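You operate a simulated robot arm through the tools that you are given. There is no shell and no other tool. Be economical: measure what you need, move in short steps, check, and stop when the job is done.

Carry out the task below with a simulated robot arm. There is one attempt and no reset: what you move stays moved.

## Task
Tap the axle home, then fit the truck wheel and its pin.
Fine: use the mallet and stand it back on its rest. Set down upright: repair mallet.

It is judged by the outcome, as a careful person would: the job done as asked, and still so three seconds after it is handed in. It fails if anything else is knocked over, pushed out of place, dropped, spilled or broken.

## Robot
A 7-joint arm with a fingered hand, fixed in place. Base frame: the origin is at the foot of the arm, x ahead of it, y to its left, z up; the work surface is at about z = 0.8. Units: m, rad, N and s.
With the tool pointing down near the work surface it reaches from about 0.34 to 0.76 m from the base axis. Its first joint turns from -2.897 to 2.897 rad. Payload 4 kg.
The tool frame sits at the grasp point between the pads (the TCP): z along the fingers, y along the line on which they close. The tips reach 0.026 m beyond it. The gripper opens to 0.132 m. The gripper's body begins 0.073 m behind the TCP. The gripper is a hand of 4 fingers: y runs from the thumb to the fingers, the wrist lies at [0, 0, -0.239] in the tool frame, and closing takes about 1.5 s.
Orientation is that of the tool frame in the base frame, as [roll, pitch, yaw] about the fixed x, y, z axes, in that order (R = Rz(yaw) Ry(pitch) Rx(roll)). With the fingers straight down and closing along the base's y, the tool's x points along the base's -x, its y along +y and its z along -z.

## Interface
- The arm moves only by the tool jog_arm. Its argument "moves" is a list of rows, each a list of 7 numbers: the finger opening in m, from 0 to 0.132, then the shift along the tool's x, y, z in units of 500 mm (1.0 is 500 mm), then the turn, a rotation vector about the tool's x, y, z in units of 60 degrees (1.0 is 60 degrees). In form: [[fingers, tx, ty, tz, wx, wy, wz], ...]. A call has 1 to 20 rows; each row is the pose to reach, as a shift and turn from the pose commanded when the call began, along the tool's axes at that moment. A call with a number of a shift or a turn outside -1 to 1 is refused whole. Rows are played at 5 a second. More than 0.05 m and 0.15 rad between two rows, or a gripper value outside its range, and nothing of the call is played. Where a pose cannot be reached the arm comes as near as it can. A force on the tool above 50 N (or 10 N above the force at the start of the call, whichever is more), or a blocked arm, ends the call early, and 0.2 s more pass. Each finger travels about 0.072 m/s and halts on what it meets, pressing with about 33 N; the grip force reading is that of the motor and also rises with nothing between the fingers. The clock runs only during rows and for 0.2 s after the last one: add rows that repeat a pose to give the fingers time. The reply holds the time, the measured pose of the TCP, the force on the tool along the base axes, the opening and the grip force, in the units named above and with some noise, with the torque about the TCP (base axes, N m) and any sound that the robot's microphone picked up, and new pictures: "views" is both (left out), scene, wrist or none.
- Cameras (640 x 400 px; columns grow to the right, rows downward): "scene" is fixed at [0.2191, -0.6482, 1.5137]; the picture's right is [0.98, -0.19, 0.00], its down [-0.09, -0.45, -0.89] and it looks along [0.17, 0.87, -0.46] (base axes); focal length 342 px, centre (320, 200). "wrist" rides on the gripper at [0.068, 0.002, -0.097] in the tool frame; the picture's right is [-0.03, 1.00, 0.00], its down [-0.82, -0.02, -0.58] and it looks along [-0.58, -0.01, 0.82] (tool axes); focal length 270 px, centre (320, 200). There is no depth. A picture from a camera that has moved, and an enlarged one, comes with that camera's place and axes in the base frame and with its lens.
- slide_trunk(by): slides the trunk up (or, below 0, down) by that many m; the arm rides with it, the base frame stays. It gives what a move gives, with no picture.
- preshape(shape): the hand has 4 fingers and takes this shape, open, in about a second: jaw (thumb against the fingers, like two jaws); tri (thumb and two fingers); tip (a fingertip pinch); poke (one finger out to press); point (the index stretched); flat (the hand flat); cup (the hand cupped); fist (a fist). The gripper value then closes the fingers along that shape, each until it touches; the sizes above hold for jaw. It gives what a move gives, with no picture.
- enlarge(camera, box): a new picture of the part [left, top, right, bottom] of that camera's present view, enlarged. No time passes.
- sign_off(): hands the job in; it is judged then, once.

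Work in short steps. Places have to be worked out from the pictures, the camera data and where the tool is seen: move nearer, look again, correct. Check each grasp and each placing, and mend what went wrong. You have 120 turns and 200 pictures in all, those below and enlarged ones among them. Open the gripper and draw the arm clear of the work before you hand the job in, unless the task says otherwise; then end with one line.

The tools are called after "Emit:" as a command line: name --pt "numbers of a row" for each row, then --argument value for the rest, lists and objects as JSON in quotes. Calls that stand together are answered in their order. jog_arm: Moves the arm, as the interface text tells. Its arguments: {"type":"object","properties":{"moves":{"type":"array"},"views":{"type":"string","enum":["both","scene","wrist","none"]}},"required":["moves"]} The other tools are called the same way: slide_trunk (by) slides the trunk up or down; preshape (shape) gives the hand a shape; enlarge (camera, box) takes an enlarged picture of a part of a camera's view; sign_off () hands the job in.

At the start:

```text
t: 0.0
position: [0.2963, 0.2893, 1.2638]
orientation: [3.141, -0.002, -3.141]
force: [-0.2, 0.2, -0.6]
wrist_torque: [0.02, 0.0, -0.01]
finger_gap: 0.1317
grasp_force: 0.1
shape: jaw
trunk travel left (down, up): [-0.525, 0.065]
```

scene: 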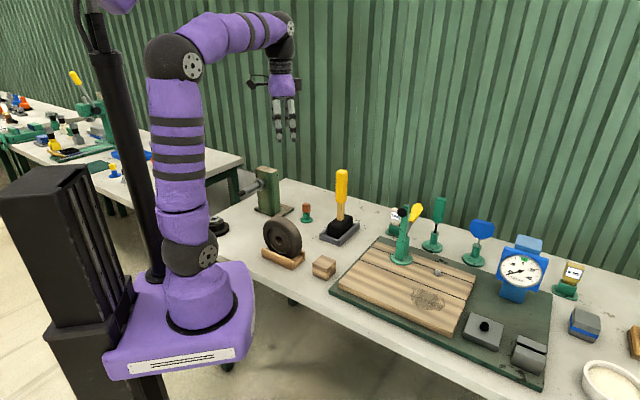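
wrist: 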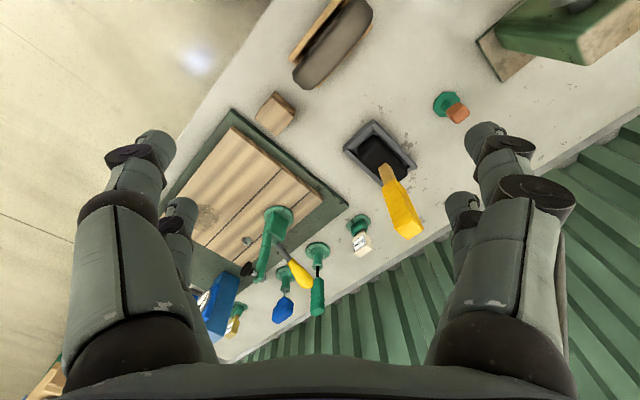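

I see a mallet with a yellow handle on a rest, a wheel on a cradle, a green bracket with the axle at the left, and a small orange-topped pin. I'll enlarge these to understand them.

Emit:
enlarge --camera "scene" --box '[200, 150, 380, 290]'

Emit:
enlarge --camera "wrist" --box '[240, 0, 640, 250]'

Emit:
enlarge --camera "scene" --box '[320, 180, 640, 400]'

```text
2.86 times, centred on (290, 220) of scene
camera zoom: at [0.2191, -0.6482, 1.5137], right [0.98, -0.19, 0.0], down [-0.09, -0.45, -0.89], along [0.17, 0.87, -0.46], focal length 978 px, centre (406, 143)
```

zoom: 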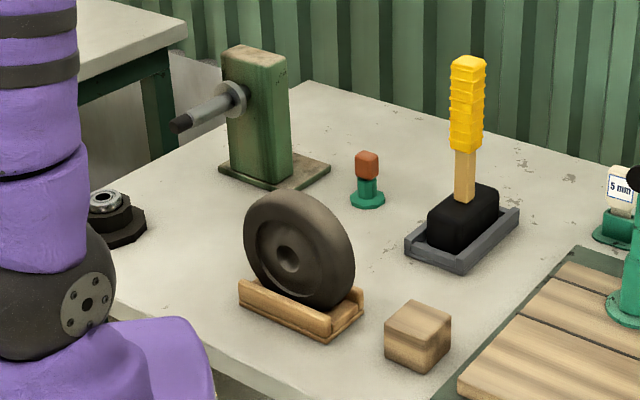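

```text
1.60 times, centred on (440, 125) of wrist
camera zoom: at [0.229, 0.2907, 1.3601], right [0.03, 1.0, 0.0], down [0.82, -0.02, 0.58], along [0.58, -0.01, -0.82], focal length 432 px, centre (128, 320)
```

zoom: 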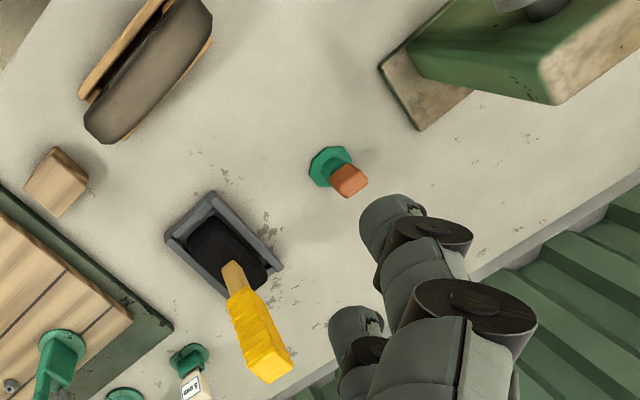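

```text
1.82 times, centred on (480, 290) of scene
camera zoom: at [0.2191, -0.6482, 1.5137], right [0.98, -0.19, 0.0], down [-0.09, -0.45, -0.89], along [0.17, 0.87, -0.46], focal length 622 px, centre (29, 36)
```

zoom: 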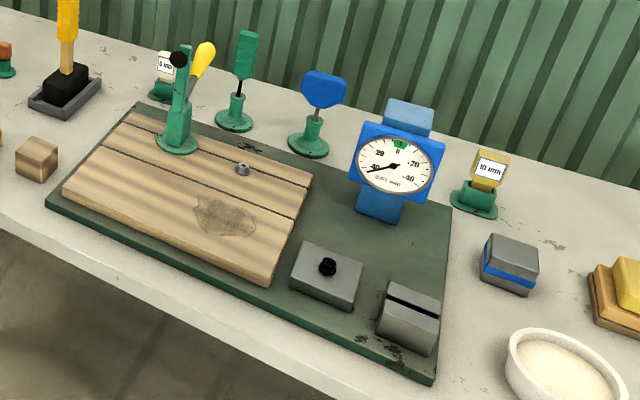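

The axle seems to stick out of the post at about 45°, with its tip near (0.15, 0.54, 0.94). I'll move the wrist camera to look along the axle.

Emit:
jog_arm --pt "0.132 0.057 0.042 0.041 0 0 -0.094" --pt "0.132 0.114 0.084 0.082 0 0 -0.188" --pt "0.132 0.171 0.127 0.123 0 0 -0.281" --pt "0.132 0.228 0.169 0.164 0 0 -0.375" --pt "0.132 0.285 0.211 0.205 0 0 -0.469" --pt "0.132 0.342 0.254 0.246 0 0 -0.563" --pt "0.132 0.399 0.296 0.287 0 0 -0.656" --pt "0.132 0.456 0.338 0.328 0 0 -0.75" --pt "0.132 0.456 0.338 0.328 0 0 -0.75"

```text
t: 2.0
position: [0.0705, 0.4575, 1.0992]
orientation: [-3.141, 0.001, -2.353]
force: [0.2, 0.6, -0.3]
wrist_torque: [0.02, 0.02, -0.01]
finger_gap: 0.1317
grasp_force: 0.1
shape: jaw
trunk travel left (down, up): [-0.525, 0.065]
camera wrist: at [0.021, 0.4108, 1.1962], right [-0.69, 0.72, 0.0], down [0.59, 0.56, 0.58], along [0.42, 0.4, -0.82], focal length 270 px, centre (320, 200)
```

scene: 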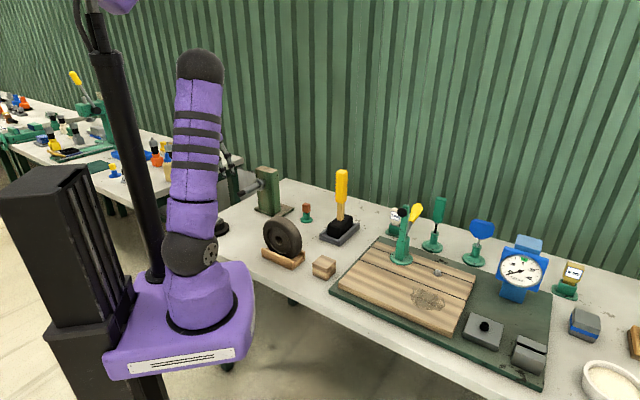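
wrist: 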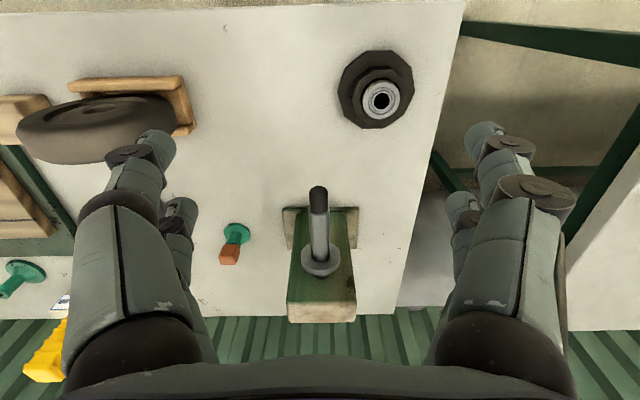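

The axle is almost in line with the view. I'll enlarge the axle and the black object.

Emit:
enlarge --camera "wrist" --box '[240, 160, 400, 340]'

Emit:
enlarge --camera "wrist" --box '[300, 20, 460, 140]'

Emit:
enlarge --camera "scene" --box '[230, 150, 370, 280]'

```text
2.22 times, centred on (320, 250) of wrist
camera zoom: at [0.021, 0.4108, 1.1962], right [-0.69, 0.72, 0.0], down [0.59, 0.56, 0.58], along [0.42, 0.4, -0.82], focal length 601 px, centre (320, 89)
```

zoom: 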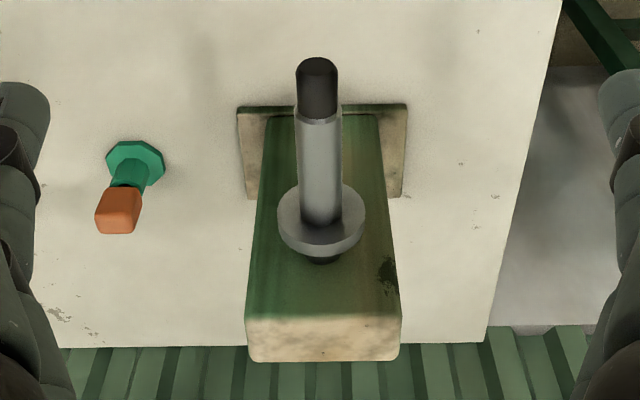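

```text
3.33 times, centred on (380, 80) of wrist
camera zoom: at [0.021, 0.4108, 1.1962], right [-0.69, 0.72, 0.0], down [0.59, 0.56, 0.58], along [0.42, 0.4, -0.82], focal length 901 px, centre (120, 600)
```

zoom: 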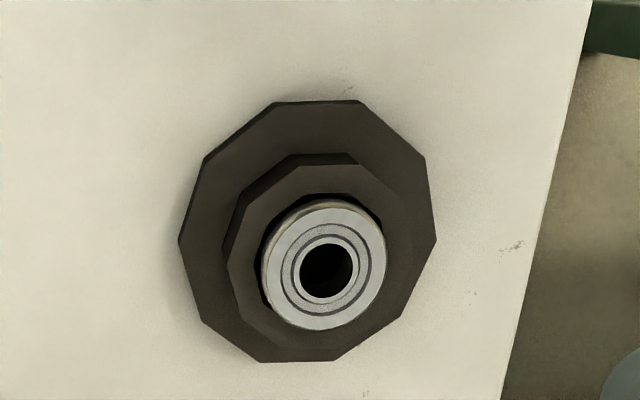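

```text
3.08 times, centred on (300, 215) of scene
camera zoom: at [0.2191, -0.6482, 1.5137], right [0.98, -0.19, 0.0], down [-0.09, -0.45, -0.89], along [0.17, 0.87, -0.46], focal length 1053 px, centre (382, 154)
```

zoom: 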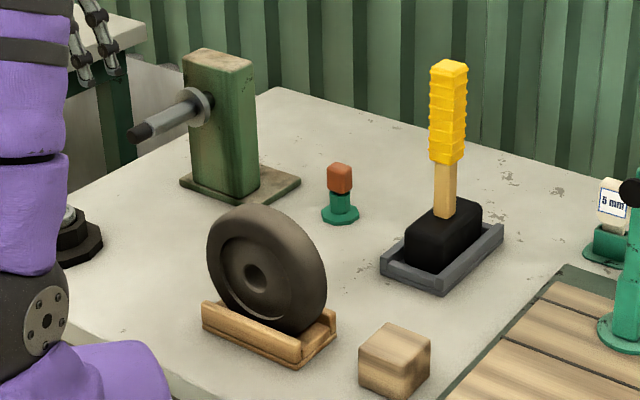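

The axle lies at 45° in plan, pointing out toward (-x, -y). The tip is about (0.139, 0.521, 0.946), with a gap between flange and post. The mallet's tray is also at about 45° near (0.495, 0.42), so I'll go over the mallet in the same orientation.

Emit:
jog_arm --pt "0.132 -0.049 -0.074 -0.03 0 0 0" --pt "0.132 -0.098 -0.148 -0.06 0 0 0" --pt "0.132 -0.146 -0.221 -0.09 0 0 0" --pt "0.132 -0.195 -0.295 -0.12 0 0 0" --pt "0.132 -0.244 -0.369 -0.14 0 0 0" --pt "0.132 -0.293 -0.443 -0.14 0 0 0" --pt "0.132 -0.341 -0.516 -0.14 0 0 0" --pt "0.132 -0.39 -0.59 -0.14 0 0 0" --pt "0.132 -0.439 -0.664 -0.14 0 0 0" --pt "0.132 -0.439 -0.664 -0.14 0 0 0" --views "wrist"

```text
t: 4.2
position: [0.4581, 0.3764, 1.1703]
orientation: [-3.141, 0.001, -2.357]
force: [-0.8, 0.2, -0.6]
wrist_torque: [0.05, 0.02, -0.01]
finger_gap: 0.1319
grasp_force: 0.0
shape: jaw
trunk travel left (down, up): [-0.525, 0.065]
camera wrist: at [0.4095, 0.3306, 1.2673], right [-0.69, 0.72, 0.0], down [0.59, 0.56, 0.58], along [0.42, 0.4, -0.82], focal length 270 px, centre (320, 200)
```

wrist: 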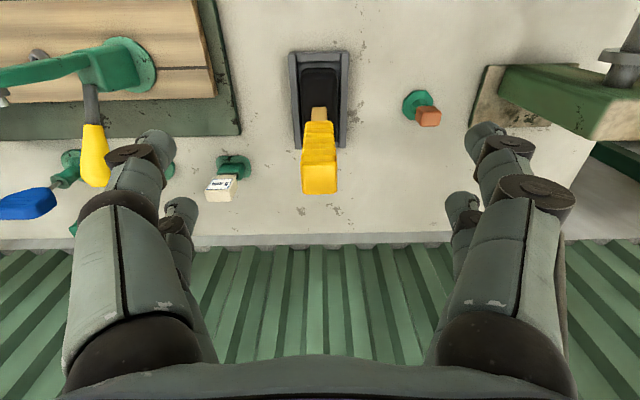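

Emit:
enlarge --camera "wrist" --box '[260, 30, 420, 210]'

```text
2.22 times, centred on (340, 120) of wrist
camera zoom: at [0.4095, 0.3306, 1.2673], right [-0.69, 0.72, 0.0], down [0.59, 0.56, 0.58], along [0.42, 0.4, -0.82], focal length 601 px, centre (276, 378)
```

zoom: 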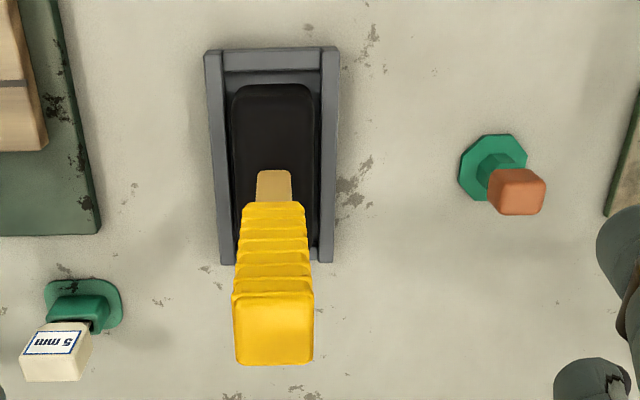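

The handle is at about (0.503, 0.419), with its top near z 1.05. I'll move over it and descend with the fingers open.

Emit:
jog_arm --pt "0.132 -0.06 -0.002 0 0 0 0" --pt "0.132 -0.123 -0.004 0 0 0 0" --pt "0.132 -0.123 -0.004 0.09 0 0 0" --pt "0.132 -0.123 -0.004 0.18 0 0 0" --pt "0.132 -0.123 -0.004 0.26 0 0 0" --pt "0.132 -0.123 -0.004 0.34 0 0 0" --pt "0.132 -0.123 -0.004 0.34 0 0 0"

```text
t: 5.8
position: [0.5045, 0.4184, 0.9992]
orientation: [3.142, 0.0, -2.357]
force: [-1.1, 0.4, 0.2]
wrist_torque: [0.03, 0.02, 0.0]
finger_gap: 0.132
grasp_force: 0.2
shape: jaw
trunk travel left (down, up): [-0.525, 0.065]
camera wrist: at [0.4546, 0.3717, 1.0957], right [-0.69, 0.73, 0.0], down [0.59, 0.56, 0.58], along [0.42, 0.4, -0.82], focal length 270 px, centre (320, 200)
```

scene: 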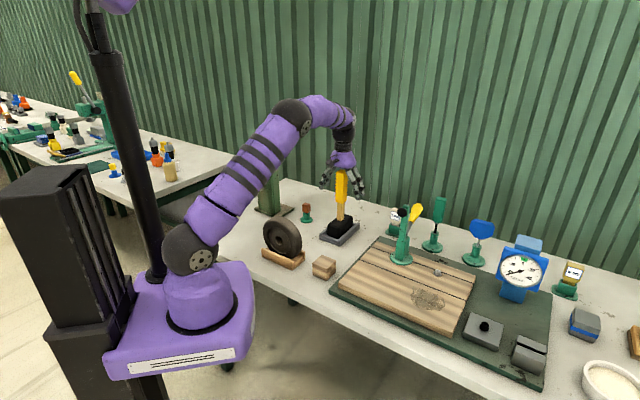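
wrist: 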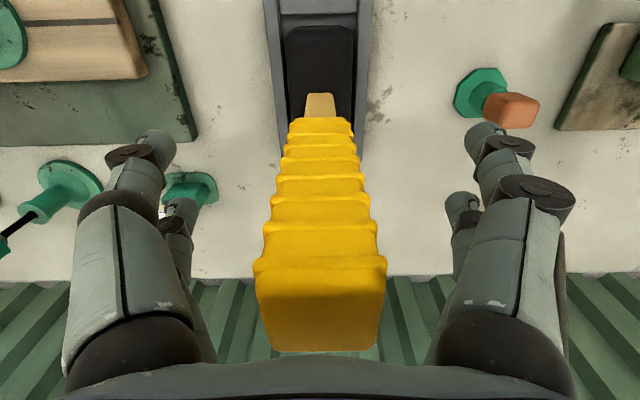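

The handle is centred between the fingers, so I'll close the grip.

Emit:
jog_arm --pt "0.02 0 0 0 0 0 0" --pt "0.0 0 0 0 0 0 0" --pt "0.0 0 0 0 0 0 0" --pt "0.0 0 0 0 0 0 0" --pt "0.0 0 0 0 0 0 0" --pt "0.0 0 0 0 0 0 0" --pt "0.0 0 0 0 0 0 0" --pt "0.0 0 0 0 0 0 0" --pt "0.0 0 0 0 0 0 0" --views "wrist"

```text
t: 7.8
position: [0.5044, 0.4173, 0.9992]
orientation: [-3.141, 0.0, -2.356]
force: [1.9, -1.9, -0.3]
wrist_torque: [-0.54, 0.01, 0.03]
finger_gap: 0.0165
grasp_force: 33.2
shape: jaw
trunk travel left (down, up): [-0.525, 0.065]
camera wrist: at [0.4548, 0.3715, 1.0961], right [-0.69, 0.72, 0.0], down [0.59, 0.56, 0.58], along [0.42, 0.4, -0.82], focal length 270 px, centre (320, 200)
```

wrist: 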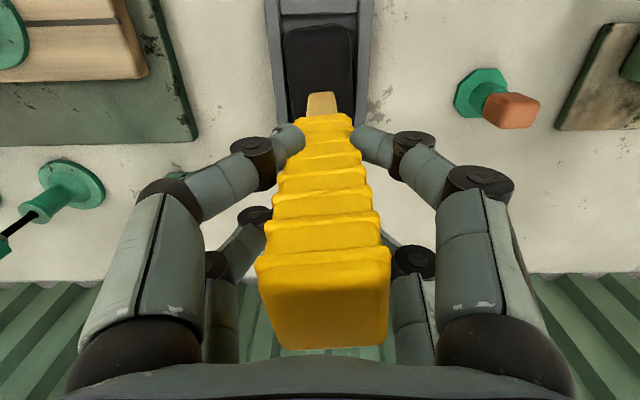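

The grip holds at 33 N. I'll lift straight up 0.12 m.

Emit:
jog_arm --pt "0.0 0 0 -0.03 0 0 0" --pt "0.0 0 0 -0.08 0 0 0" --pt "0.0 0 0 -0.16 0 0 0" --pt "0.0 0 0 -0.24 0 0 0" --pt "0.0 0 0 -0.24 0 0 0"

Emit:
enlarge --camera "scene" --box '[230, 130, 390, 250]'

```text
t: 9.0
position: [0.5043, 0.4208, 1.1195]
orientation: [-3.141, -0.002, -2.356]
force: [1.3, 0.2, -8.5]
wrist_torque: [0.01, -0.01, 0.0]
finger_gap: 0.0141
grasp_force: 33.1
shape: jaw
trunk travel left (down, up): [-0.525, 0.065]
camera wrist: at [0.4554, 0.3743, 1.2162], right [-0.69, 0.72, 0.0], down [0.59, 0.56, 0.58], along [0.42, 0.4, -0.82], focal length 270 px, centre (320, 200)
```

scene: 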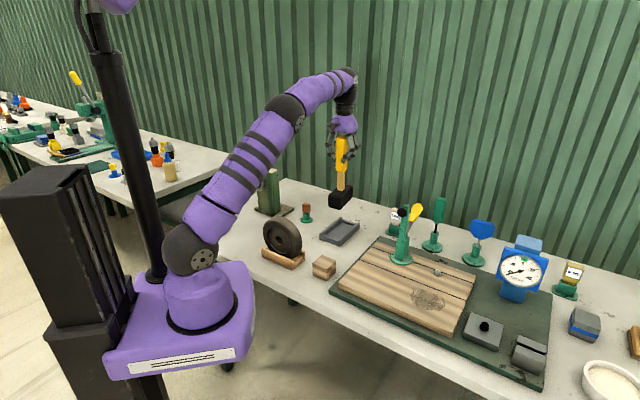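
wrist: 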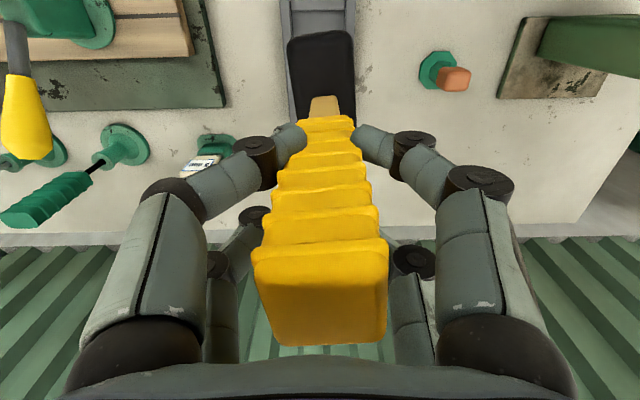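

```text
3.33 times, centred on (310, 190) of scene
camera zoom: at [0.2191, -0.6482, 1.5137], right [0.98, -0.19, 0.0], down [-0.09, -0.45, -0.89], along [0.17, 0.87, -0.46], focal length 1141 px, centre (353, 233)
```

zoom: 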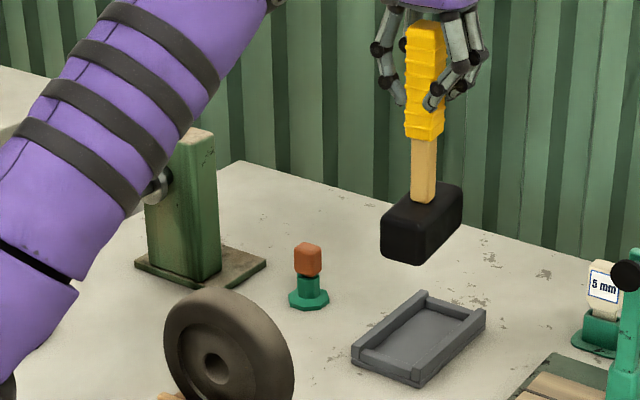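

The mallet is free, with its head about 0.164 m below the TCP, 0.10 m long and along the axle direction. I'll carry it high to a start point in line with the axle, about 0.07 m short of its tip.

Emit:
jog_arm --pt "0 0 0 -0.08 0 0 0" --pt "0 0 0 -0.16 0 0 0" --pt "0 0.062 0.066 -0.16 0 0 0" --pt "0 0.124 0.132 -0.16 0 0 0" --pt "0 0.185 0.197 -0.16 0 0 0" --pt "0 0.247 0.263 -0.16 0 0 0" --pt "0 0.309 0.329 -0.16 0 0 0" --pt "0 0.371 0.395 -0.16 0 0 0" --pt "0 0.433 0.461 -0.16 0 0 0" --pt "0 0.494 0.526 -0.16 0 0 0" --pt "0 0.556 0.592 -0.16 0 0 0" --pt "0 0.618 0.658 -0.16 0 0 0" --pt "0 0.618 0.658 -0.16 0 0 0" --pt "0 0.618 0.658 -0.16 0 0 0"

```text
t: 12.0
position: [0.0523, 0.4348, 1.2003]
orientation: [3.141, -0.001, -2.355]
force: [0.8, 0.2, -7.7]
wrist_torque: [-0.06, 0.0, -0.01]
finger_gap: 0.0136
grasp_force: 32.9
shape: jaw
out of reach, approached as far as the arm can: row 2
trunk travel left (down, up): [-0.525, 0.065]
camera wrist: at [0.003, 0.3883, 1.2961], right [-0.69, 0.72, 0.0], down [0.59, 0.56, 0.58], along [0.42, 0.4, -0.82], focal length 270 px, centre (320, 200)
```

scene: 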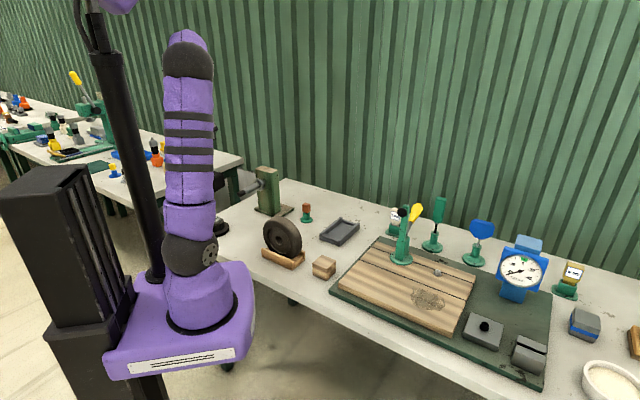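
wrist: 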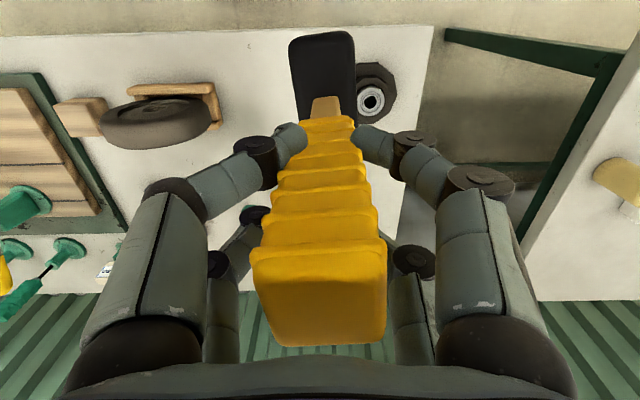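

Emit:
jog_arm --pt "0 0 0 0.09 0 0 0" --pt "0 0 0 0.18 0 0 0" --pt "0 0 0 0.18 0 0 0"

Emit:
enlarge --camera "scene" --box '[200, 130, 320, 240]'

```text
t: 12.8
position: [0.0539, 0.4344, 1.109]
orientation: [3.141, 0.001, -2.357]
force: [-0.6, 0.6, -7.0]
wrist_torque: [-0.02, -0.04, -0.01]
finger_gap: 0.0137
grasp_force: 33.3
shape: jaw
trunk travel left (down, up): [-0.525, 0.065]
camera wrist: at [0.004, 0.3875, 1.2052], right [-0.69, 0.72, 0.0], down [0.59, 0.56, 0.58], along [0.42, 0.4, -0.82], focal length 270 px, centre (320, 200)
```

scene: 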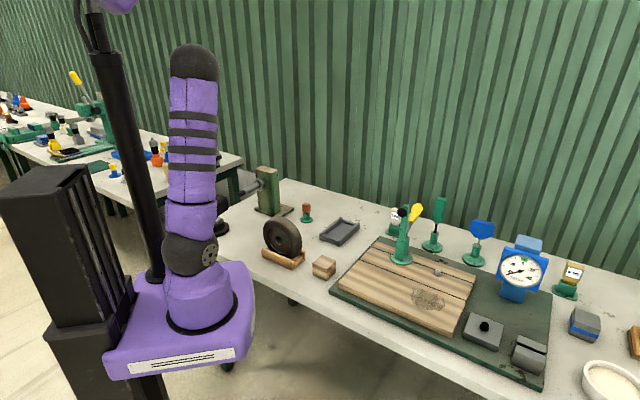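
wrist: 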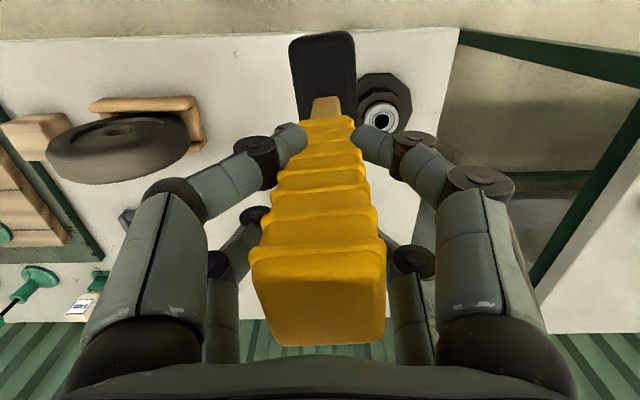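

```text
3.64 times, centred on (260, 185) of scene
camera zoom: at [0.2191, -0.6482, 1.5137], right [0.98, -0.19, 0.0], down [-0.09, -0.45, -0.89], along [0.17, 0.87, -0.46], focal length 1245 px, centre (538, 254)
```

zoom: 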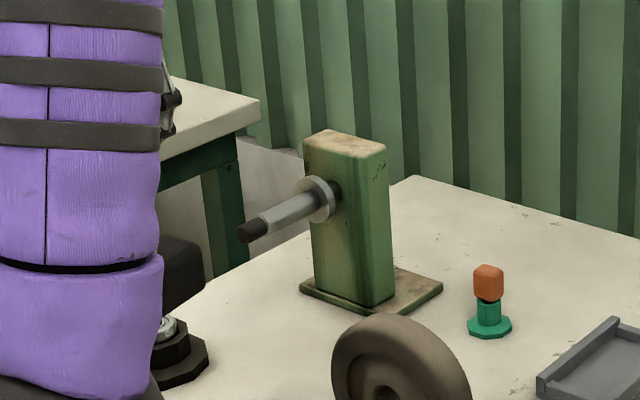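

The head is at axle height and about 0.07 m short of the tip. First tap: a quick stroke forward and back.

Emit:
jog_arm --pt "0 -0.06 0 0 0 0 0" --pt "0 -0.155 0 0 0 0 0" --pt "0 -0.06 0 0 0 0 0" --pt "0 0 0 0 0 0 0" --pt "0 0 0 0 0 0 0"

Emit:
enlarge --camera "scene" --box '[200, 130, 320, 240]'

```text
t: 14.0
position: [0.0529, 0.433, 1.1101]
orientation: [3.141, -0.001, -2.357]
force: [0.1, -0.4, -7.9]
wrist_torque: [-0.02, -0.01, 0.03]
finger_gap: 0.0128
grasp_force: 33.0
shape: jaw
trunk travel left (down, up): [-0.525, 0.065]
camera wrist: at [0.004, 0.3877, 1.2061], right [-0.69, 0.72, 0.0], down [0.59, 0.56, 0.58], along [0.42, 0.4, -0.82], focal length 270 px, centre (320, 200)
```

scene: 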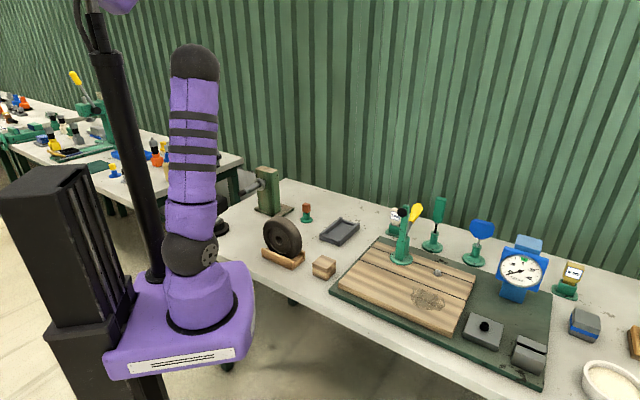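
wrist: 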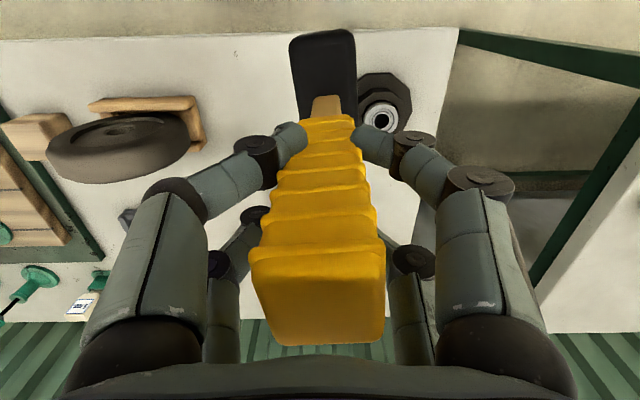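

```text
3.64 times, centred on (260, 185) of scene
camera zoom: at [0.2191, -0.6482, 1.5137], right [0.98, -0.19, 0.0], down [-0.09, -0.45, -0.89], along [0.17, 0.87, -0.46], focal length 1245 px, centre (538, 254)
```

zoom: 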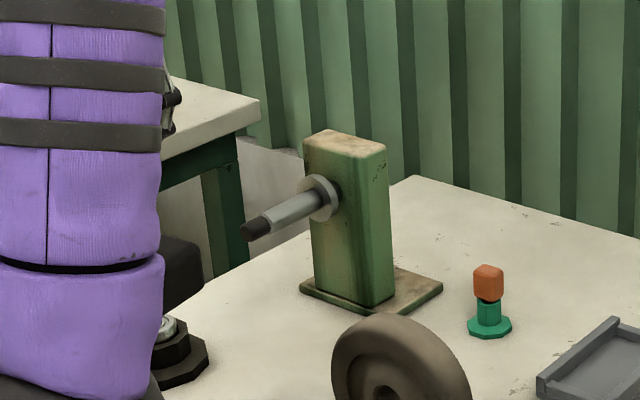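

The axle moved in about 4 mm. I'll tap twice more, a little deeper.

Emit:
jog_arm --pt "0 -0.07 0 0 0 0 0" --pt "0 -0.165 0 0 0 0 0" --pt "0 -0.07 0 0 0 0 0" --pt "0 -0.07 0 0 0 0 0" --pt "0 -0.17 0 0 0 0 0" --pt "0 -0.07 0 0 0 0 0" --pt "0 0 0 0 0 0 0" --pt "0 0 0 0 0 0 0" --views "none"

Emit:
enlarge --camera "scene" --box '[200, 130, 320, 240]'

```text
t: 15.8
position: [0.0511, 0.4327, 1.1102]
orientation: [-3.14, 0.001, -2.356]
force: [0.2, 0.5, -8.1]
wrist_torque: [-0.06, -0.05, 0.03]
finger_gap: 0.0129
grasp_force: 32.8
shape: jaw
trunk travel left (down, up): [-0.525, 0.065]
```

```text
3.64 times, centred on (260, 185) of scene
camera zoom: at [0.2191, -0.6482, 1.5137], right [0.98, -0.19, 0.0], down [-0.09, -0.45, -0.89], along [0.17, 0.87, -0.46], focal length 1245 px, centre (538, 254)
```

zoom: 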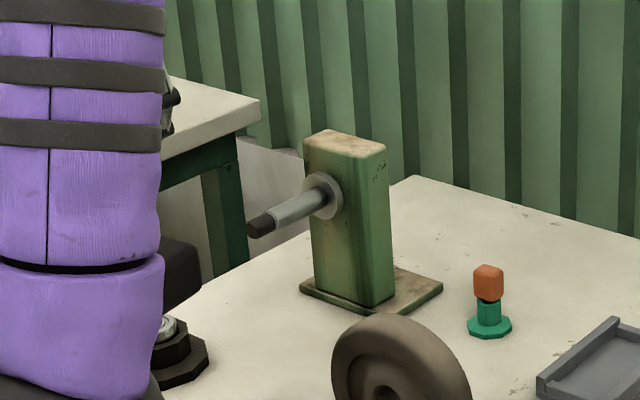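

The tip has moved in further and the flange is nearly on the post. More taps.

Emit:
jog_arm --pt "0 -0.08 0 0 0 0 0" --pt "0 -0.178 0 0 0 0 0" --pt "0 -0.08 0 0 0 0 0" --pt "0 -0.08 0 0 0 0 0" --pt "0 -0.18 0 0 0 0 0" --pt "0 -0.08 0 0 0 0 0" --pt "0 0 0 0 0 0 0" --pt "0 0 0 0 0 0 0" --views "none"

Emit:
enlarge --camera "scene" --box '[230, 150, 310, 220]'

```text
t: 17.6
position: [0.0527, 0.4357, 1.1082]
orientation: [-3.141, 0.0, -2.358]
force: [0.6, 0.2, -7.8]
wrist_torque: [0.03, 0.0, 0.01]
finger_gap: 0.0125
grasp_force: 33.1
shape: jaw
trunk travel left (down, up): [-0.525, 0.065]
```

```text
5.71 times, centred on (270, 185) of scene
camera zoom: at [0.2191, -0.6482, 1.5137], right [0.98, -0.19, 0.0], down [-0.09, -0.45, -0.89], along [0.17, 0.87, -0.46], focal length 1956 px, centre (606, 286)
```

zoom: 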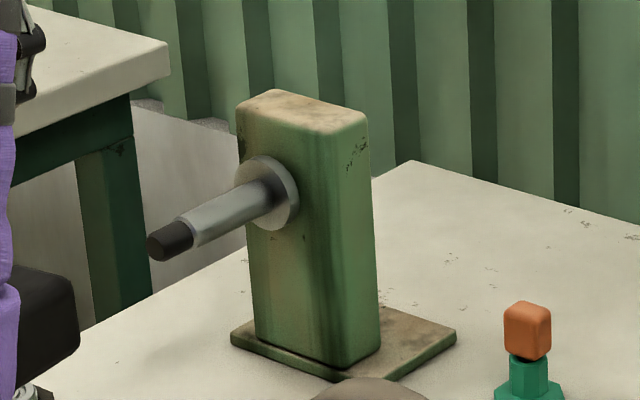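

The flange looks flush. I'll do one slower, firmer stroke and read the force to confirm the axle is seated.

Emit:
jog_arm --pt "0 -0.1 0 0 0 0 0" --pt "0 -0.19 0 0 0 0 0" --pt "0 -0.19 0 0 0 0 0" --views "wrist"

Emit:
enlarge --camera "scene" --box '[230, 150, 310, 220]'

```text
t: 18.4
position: [0.1182, 0.502, 1.1111]
orientation: [-3.14, -0.003, -2.354]
force: [-8.9, -8.1, 1.6]
wrist_torque: [-0.98, 0.96, -0.12]
finger_gap: 0.0128
grasp_force: 33.4
shape: jaw
trunk travel left (down, up): [-0.525, 0.065]
camera wrist: at [0.0696, 0.454, 1.2063], right [-0.69, 0.72, 0.0], down [0.59, 0.56, 0.58], along [0.42, 0.4, -0.82], focal length 270 px, centre (320, 200)
```

wrist: 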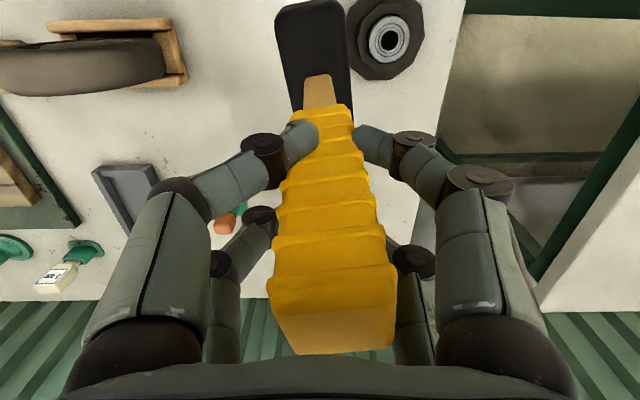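

```text
5.71 times, centred on (270, 185) of scene
camera zoom: at [0.2191, -0.6482, 1.5137], right [0.98, -0.19, 0.0], down [-0.09, -0.45, -0.89], along [0.17, 0.87, -0.46], focal length 1956 px, centre (606, 286)
```

zoom: 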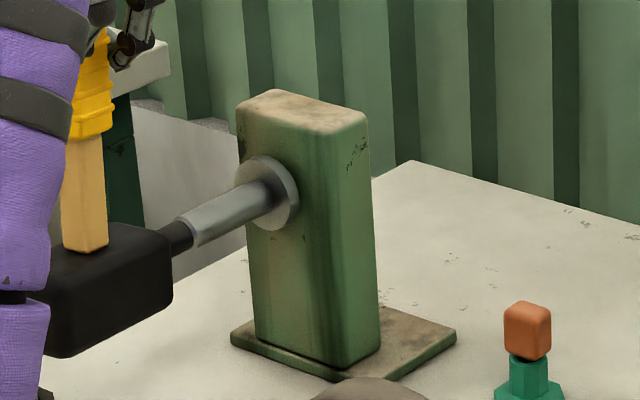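

The contact pushed back with only 12 N and the axle did not move. The head met it a little low, so I'll back off, raise 0.015 m and strike at full speed.

Emit:
jog_arm --pt "0 0.09 0 0 0 0 0" --pt "0 0.14 0 -0.03 0 0 0" --pt "0 0.14 0 -0.03 0 0 0" --pt "0 0.08 0 -0.03 0 0 0" --pt "0 -0.015 0 -0.03 0 0 0" --pt "0 0.08 0 -0.03 0 0 0" --pt "0 0.16 0 -0.03 0 0 0" --pt "0 0.16 0 -0.03 0 0 0" --views "wrist"

Emit:
enlarge --camera "scene" --box '[230, 150, 310, 220]'

```text
t: 20.2
position: [0.063, 0.4455, 1.1267]
orientation: [-3.141, 0.0, -2.358]
force: [-0.1, 0.5, -8.0]
wrist_torque: [0.07, 0.0, -0.02]
finger_gap: 0.0116
grasp_force: 32.1
shape: jaw
trunk travel left (down, up): [-0.525, 0.065]
camera wrist: at [0.0143, 0.3986, 1.2228], right [-0.69, 0.73, 0.0], down [0.59, 0.56, 0.58], along [0.42, 0.4, -0.82], focal length 270 px, centre (320, 200)
```

wrist: 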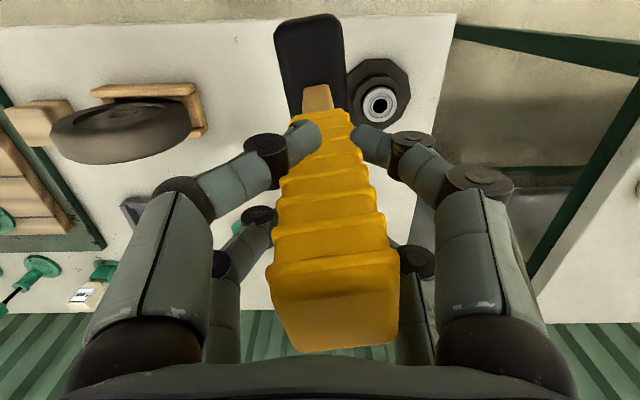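

```text
5.71 times, centred on (270, 185) of scene
camera zoom: at [0.2191, -0.6482, 1.5137], right [0.98, -0.19, 0.0], down [-0.09, -0.45, -0.89], along [0.17, 0.87, -0.46], focal length 1956 px, centre (606, 286)
```

zoom: 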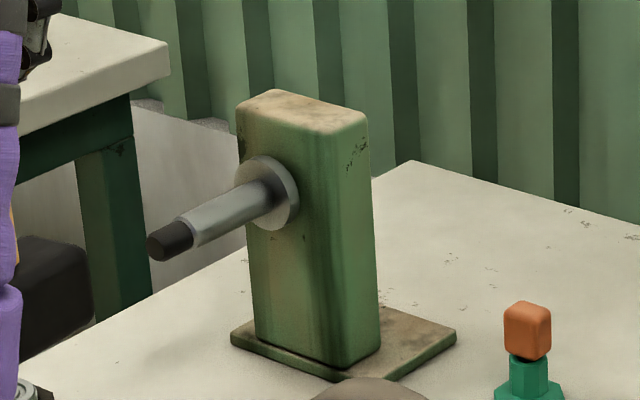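

Emit:
enlarge --camera "scene" --box '[250, 165, 290, 200]'

```text
11.43 times, centred on (270, 182) of scene
camera zoom: at [0.2191, -0.6482, 1.5137], right [0.98, -0.19, 0.0], down [-0.09, -0.45, -0.89], along [0.17, 0.87, -0.46], focal length 3912 px, centre (891, 400)
```

zoom: 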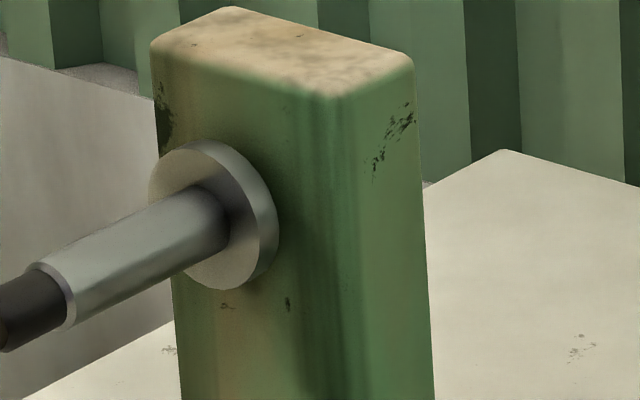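

The flange is seated flush on the post, so the axle is home. The mallet has twisted slightly in the grip, so I'll measure that before returning it.

Emit:
enlarge --camera "wrist" --box '[220, 0, 440, 360]'

```text
1.11 times, centred on (330, 180) of wrist
camera zoom: at [0.0143, 0.3986, 1.2228], right [-0.69, 0.73, 0.0], down [0.59, 0.56, 0.58], along [0.42, 0.4, -0.82], focal length 300 px, centre (309, 222)
```

zoom: 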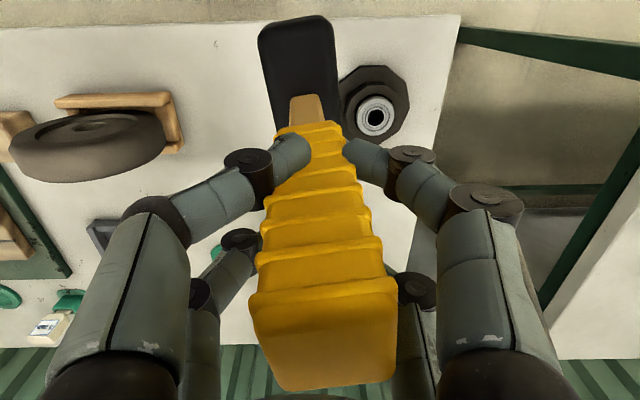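

The mallet is turned about 0.13 rad about vertical and tilted about 0.09 rad. I'll carry it back over the tray and counter-rotate on the way.

Emit:
jog_arm --pt "0 0.02 0 -0.09 0 0 0" --pt "0 -0.04 -0.066 -0.1 -0.005 -0.008 0.012" --pt "0 -0.1 -0.132 -0.1 -0.01 -0.016 0.025" --pt "0 -0.16 -0.198 -0.1 -0.016 -0.024 0.037" --pt "0 -0.22 -0.264 -0.1 -0.021 -0.032 0.05" --pt "0 -0.282 -0.33 -0.1 -0.026 -0.04 0.062" --pt "0 -0.344 -0.396 -0.1 -0.032 -0.049 0.074" --pt "0 -0.406 -0.462 -0.1 -0.037 -0.057 0.087" --pt "0 -0.468 -0.528 -0.1 -0.042 -0.065 0.1" --pt "0 -0.53 -0.594 -0.1 -0.048 -0.073 0.112" --pt "0 -0.588 -0.66 -0.1 -0.053 -0.081 0.124" --pt "0 -0.588 -0.66 -0.1 -0.053 -0.081 0.124" --pt "0 -0.588 -0.66 -0.1 -0.053 -0.081 0.124" --views "wrist"

Emit:
enlarge --camera "scene" --box '[270, 120, 410, 250]'

```text
t: 23.0
position: [0.5041, 0.4179, 1.1739]
orientation: [3.08, 0.08, -2.488]
force: [0.5, 0.9, -8.1]
wrist_torque: [-0.04, 0.01, 0.02]
finger_gap: 0.0113
grasp_force: 33.6
shape: jaw
trunk travel left (down, up): [-0.525, 0.065]
camera wrist: at [0.448, 0.3703, 1.2644], right [-0.59, 0.8, 0.06], down [0.64, 0.42, 0.64], along [0.49, 0.42, -0.77], focal length 270 px, centre (320, 200)
```

wrist: 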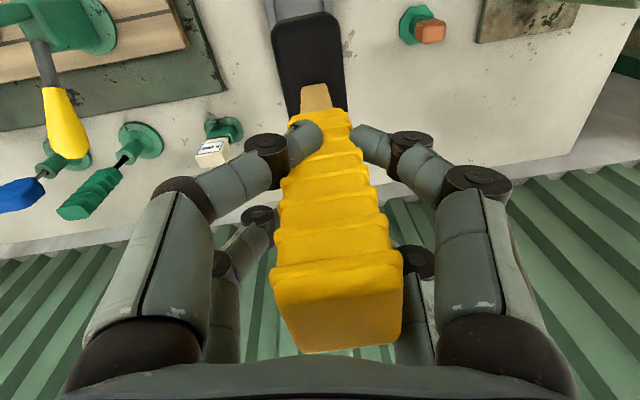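

```text
3.08 times, centred on (340, 185) of scene
camera zoom: at [0.2191, -0.6482, 1.5137], right [0.98, -0.19, 0.0], down [-0.09, -0.45, -0.89], along [0.17, 0.87, -0.46], focal length 1053 px, centre (258, 246)
```

zoom: 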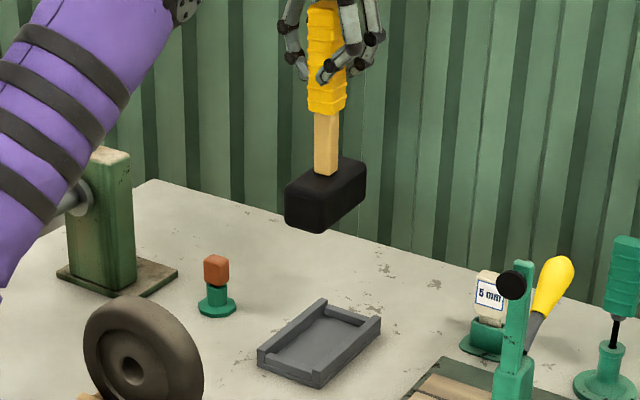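

Comparing with the first grip, there is a remaining tilt of about 0.03 rad on each axis. I'll correct that, lower partway and check alignment with the tray.

Emit:
jog_arm --pt "0 0 0 0 -0.03 0.03 0" --pt "0 0 0 0.08 -0.03 0.03 0" --pt "0 0 0 0.16 -0.03 0.03 0" --pt "0 0 0 0.23 -0.03 0.03 0" --pt "0 0 0 0.23 -0.03 0.03 0" --views "wrist"

Emit:
enlarge --camera "scene" --box '[290, 150, 390, 250]'

```text
t: 24.2
position: [0.5077, 0.4297, 1.0599]
orientation: [3.049, 0.049, -2.487]
force: [-0.4, 0.8, -7.6]
wrist_torque: [-0.08, -0.07, -0.05]
finger_gap: 0.0111
grasp_force: 33.2
shape: jaw
trunk travel left (down, up): [-0.525, 0.065]
camera wrist: at [0.455, 0.3818, 1.1524], right [-0.59, 0.8, 0.09], down [0.67, 0.42, 0.61], along [0.45, 0.42, -0.78], focal length 270 px, centre (320, 200)
```

wrist: 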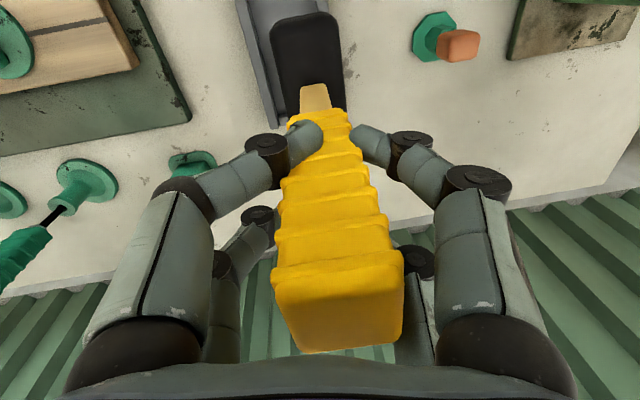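

```text
4.00 times, centred on (340, 200) of scene
camera zoom: at [0.2191, -0.6482, 1.5137], right [0.98, -0.19, 0.0], down [-0.09, -0.45, -0.89], along [0.17, 0.87, -0.46], focal length 1369 px, centre (240, 200)
```

zoom: 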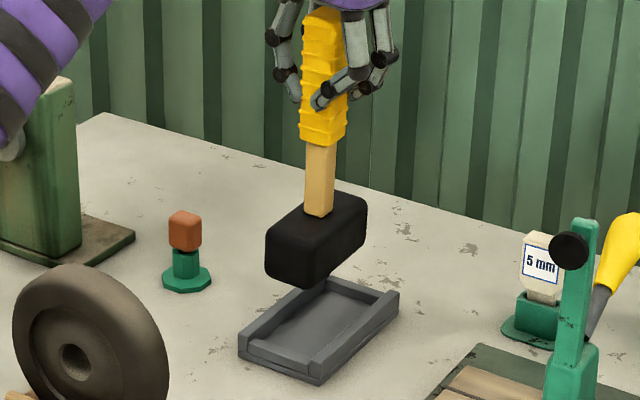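

Tilt now looks right, but the head is about 0.07 rad clockwise of the tray and about 0.015 m too far in y. I'll correct both and lower 0.03 m.

Emit:
jog_arm --pt "0 0.011 -0.01 -0.001 0 0 -0.035" --pt "0 0.0216 -0.0196 -0.003 0 0 -0.067" --pt "0 0.025 -0.025 0.057 0 0 -0.067" --pt "0 0.025 -0.025 0.057 0 0 -0.067" --views "wrist"

Emit:
enlarge --camera "scene" --box '[300, 170, 380, 250]'

```text
t: 25.2
position: [0.5041, 0.4169, 1.0301]
orientation: [3.052, 0.055, -2.417]
force: [1.0, -0.1, -7.6]
wrist_torque: [-0.05, -0.01, -0.01]
finger_gap: 0.0112
grasp_force: 33.1
shape: jaw
trunk travel left (down, up): [-0.525, 0.065]
camera wrist: at [0.4546, 0.3636, 1.1217], right [-0.65, 0.76, 0.09], down [0.63, 0.47, 0.62], along [0.43, 0.46, -0.78], focal length 270 px, centre (320, 200)
```

wrist: 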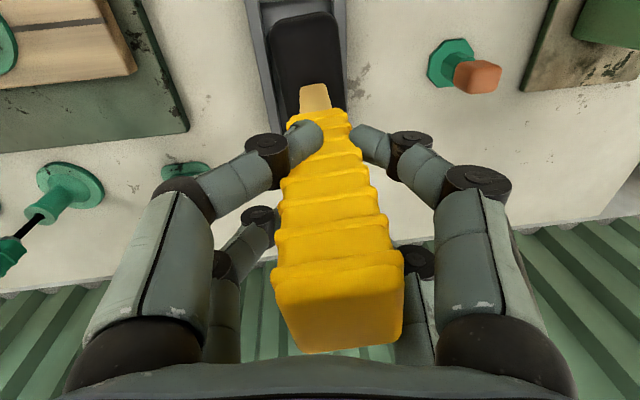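

```text
5.00 times, centred on (340, 210) of scene
camera zoom: at [0.2191, -0.6482, 1.5137], right [0.98, -0.19, 0.0], down [-0.09, -0.45, -0.89], along [0.17, 0.87, -0.46], focal length 1711 px, centre (220, 150)
```

zoom: 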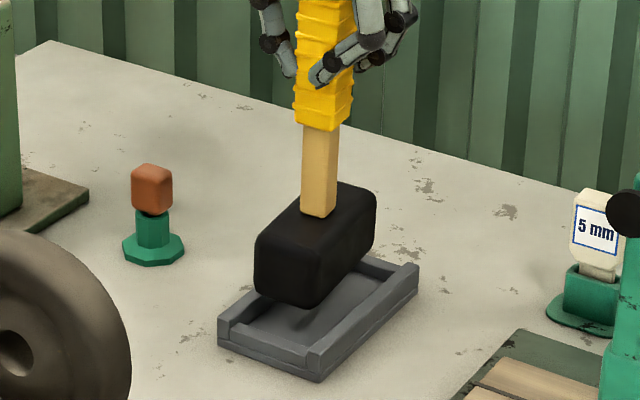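

Emit:
enlarge --camera "wrist" --box '[230, 0, 390, 130]'

```text
3.08 times, centred on (310, 65) of wrist
camera zoom: at [0.4546, 0.3636, 1.1217], right [-0.65, 0.76, 0.09], down [0.63, 0.47, 0.62], along [0.43, 0.46, -0.78], focal length 832 px, centre (351, 615)
```

zoom: 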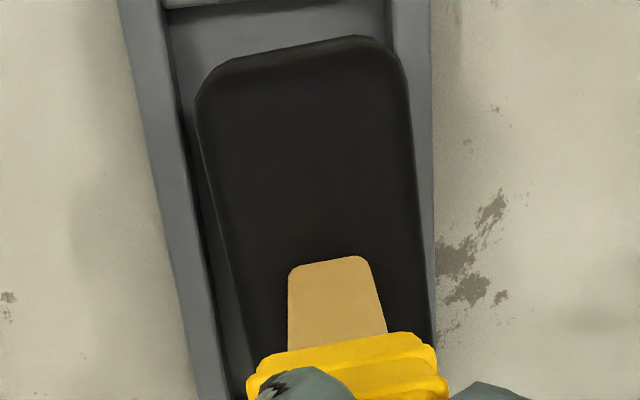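

The head is centred over the tray to within about 4 mm. I'll nudge it -4 mm in y and lower slowly until it touches.

Emit:
jog_arm --pt "0 0.0052 -0.006 0 0 0 0" --pt "0 0.007 -0.0085 0.027 0 0 0" --pt "0 0.0082 -0.0108 0.053 0 0 0" --pt "0 0.0085 -0.0115 0.06 0 0 0" --pt "0 0.0085 -0.0115 0.06 0 0 0" --views "none"

Emit:
enlarge --camera "scene" --box '[300, 170, 380, 250]'

Emit:
enlarge --camera "wrist" --box '[230, 0, 390, 130]'

```text
t: 26.1
position: [0.5089, 0.4094, 1.0135]
orientation: [3.058, 0.077, -2.42]
force: [-0.1, -8.7, 24.4]
wrist_torque: [-0.21, 0.52, 0.12]
finger_gap: 0.0129
grasp_force: 32.6
shape: jaw
trunk travel left (down, up): [-0.525, 0.065]
stopped in row 4: the force on the tool passed its limit at 54 N (the readings are from after the stop); the commanded pose is now the measured one
```

```text
5.00 times, centred on (340, 210) of scene
camera zoom: at [0.2191, -0.6482, 1.5137], right [0.98, -0.19, 0.0], down [-0.09, -0.45, -0.89], along [0.17, 0.87, -0.46], focal length 1711 px, centre (220, 150)
```

zoom: 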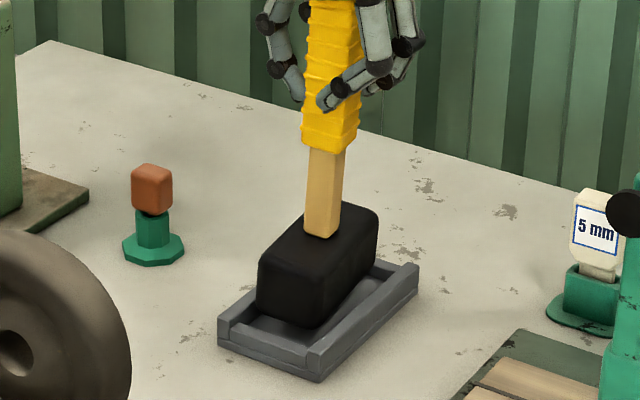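

```text
3.08 times, centred on (310, 65) of wrist
camera zoom: at [0.4566, 0.3556, 1.1041], right [-0.64, 0.76, 0.08], down [0.62, 0.46, 0.63], along [0.44, 0.46, -0.77], focal length 832 px, centre (351, 615)
```

zoom: 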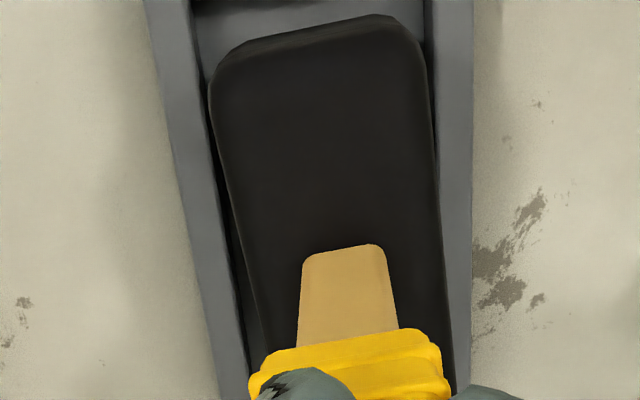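

Contact came at z 1.0135, about 14 mm above the original height, so something is touching early. I'll ease up 8 mm and look at the mallet's tilt.

Emit:
jog_arm --pt "0 0 0 -0.016 0 0 0" --pt "0 0 0 -0.016 0 0 0" --views "wrist"

Emit:
enlarge --camera "scene" --box '[310, 160, 370, 250]'

```text
t: 26.8
position: [0.5071, 0.4105, 1.0151]
orientation: [3.057, 0.066, -2.418]
force: [-1.9, -0.8, -4.4]
wrist_torque: [-0.01, 0.21, 0.09]
finger_gap: 0.0124
grasp_force: 33.1
shape: jaw
trunk travel left (down, up): [-0.525, 0.065]
camera wrist: at [0.4564, 0.3572, 1.106], right [-0.64, 0.76, 0.09], down [0.63, 0.46, 0.63], along [0.44, 0.46, -0.77], focal length 270 px, centre (320, 200)
```

wrist: 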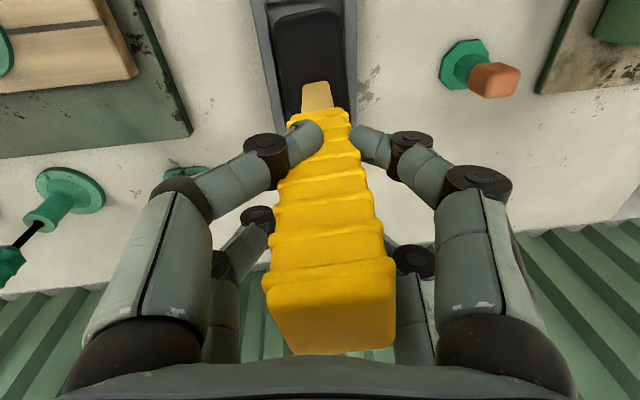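

```text
4.44 times, centred on (340, 205) of scene
camera zoom: at [0.2191, -0.6482, 1.5137], right [0.98, -0.19, 0.0], down [-0.09, -0.45, -0.89], along [0.17, 0.87, -0.46], focal length 1521 px, centre (231, 178)
```

zoom: 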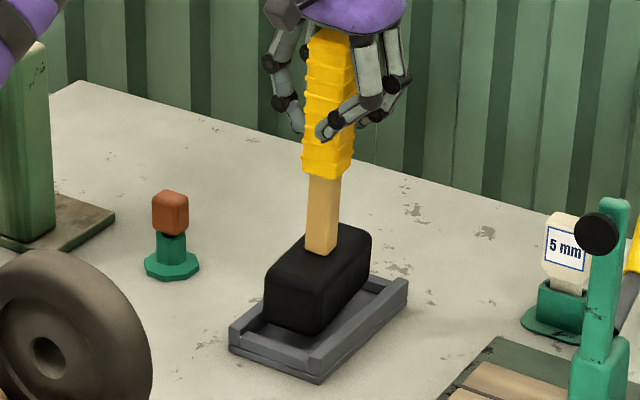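

The head's position is within about 3 mm, but it is turned about 0.06 rad counter-clockwise relative to the tray, so a corner is probably on a wall. I'll lift 10 mm, turn it back and lower again.

Emit:
jog_arm --pt "0 0 0 -0.02 0 0 0" --pt "0 0 0 -0.02 0 0 0.055" --pt "0 0 0 -0.02 0 0 0.055" --views "none"

Emit:
enlarge --camera "wrist" --box '[230, 0, 390, 130]'

```text
t: 27.6
position: [0.5082, 0.4096, 1.0259]
orientation: [3.053, 0.063, -2.478]
force: [-0.1, 0.2, -8.7]
wrist_torque: [-0.06, 0.0, -0.02]
finger_gap: 0.0121
grasp_force: 33.3
shape: jaw
trunk travel left (down, up): [-0.525, 0.065]
```

```text
3.08 times, centred on (310, 65) of wrist
camera zoom: at [0.4549, 0.359, 1.1174], right [-0.6, 0.8, 0.09], down [0.66, 0.42, 0.62], along [0.46, 0.43, -0.78], focal length 832 px, centre (351, 615)
```

zoom: 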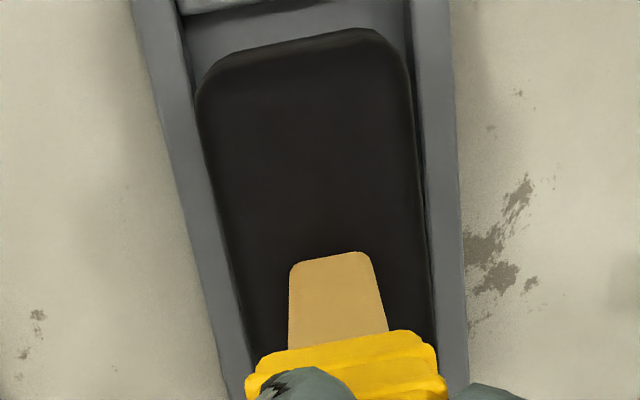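

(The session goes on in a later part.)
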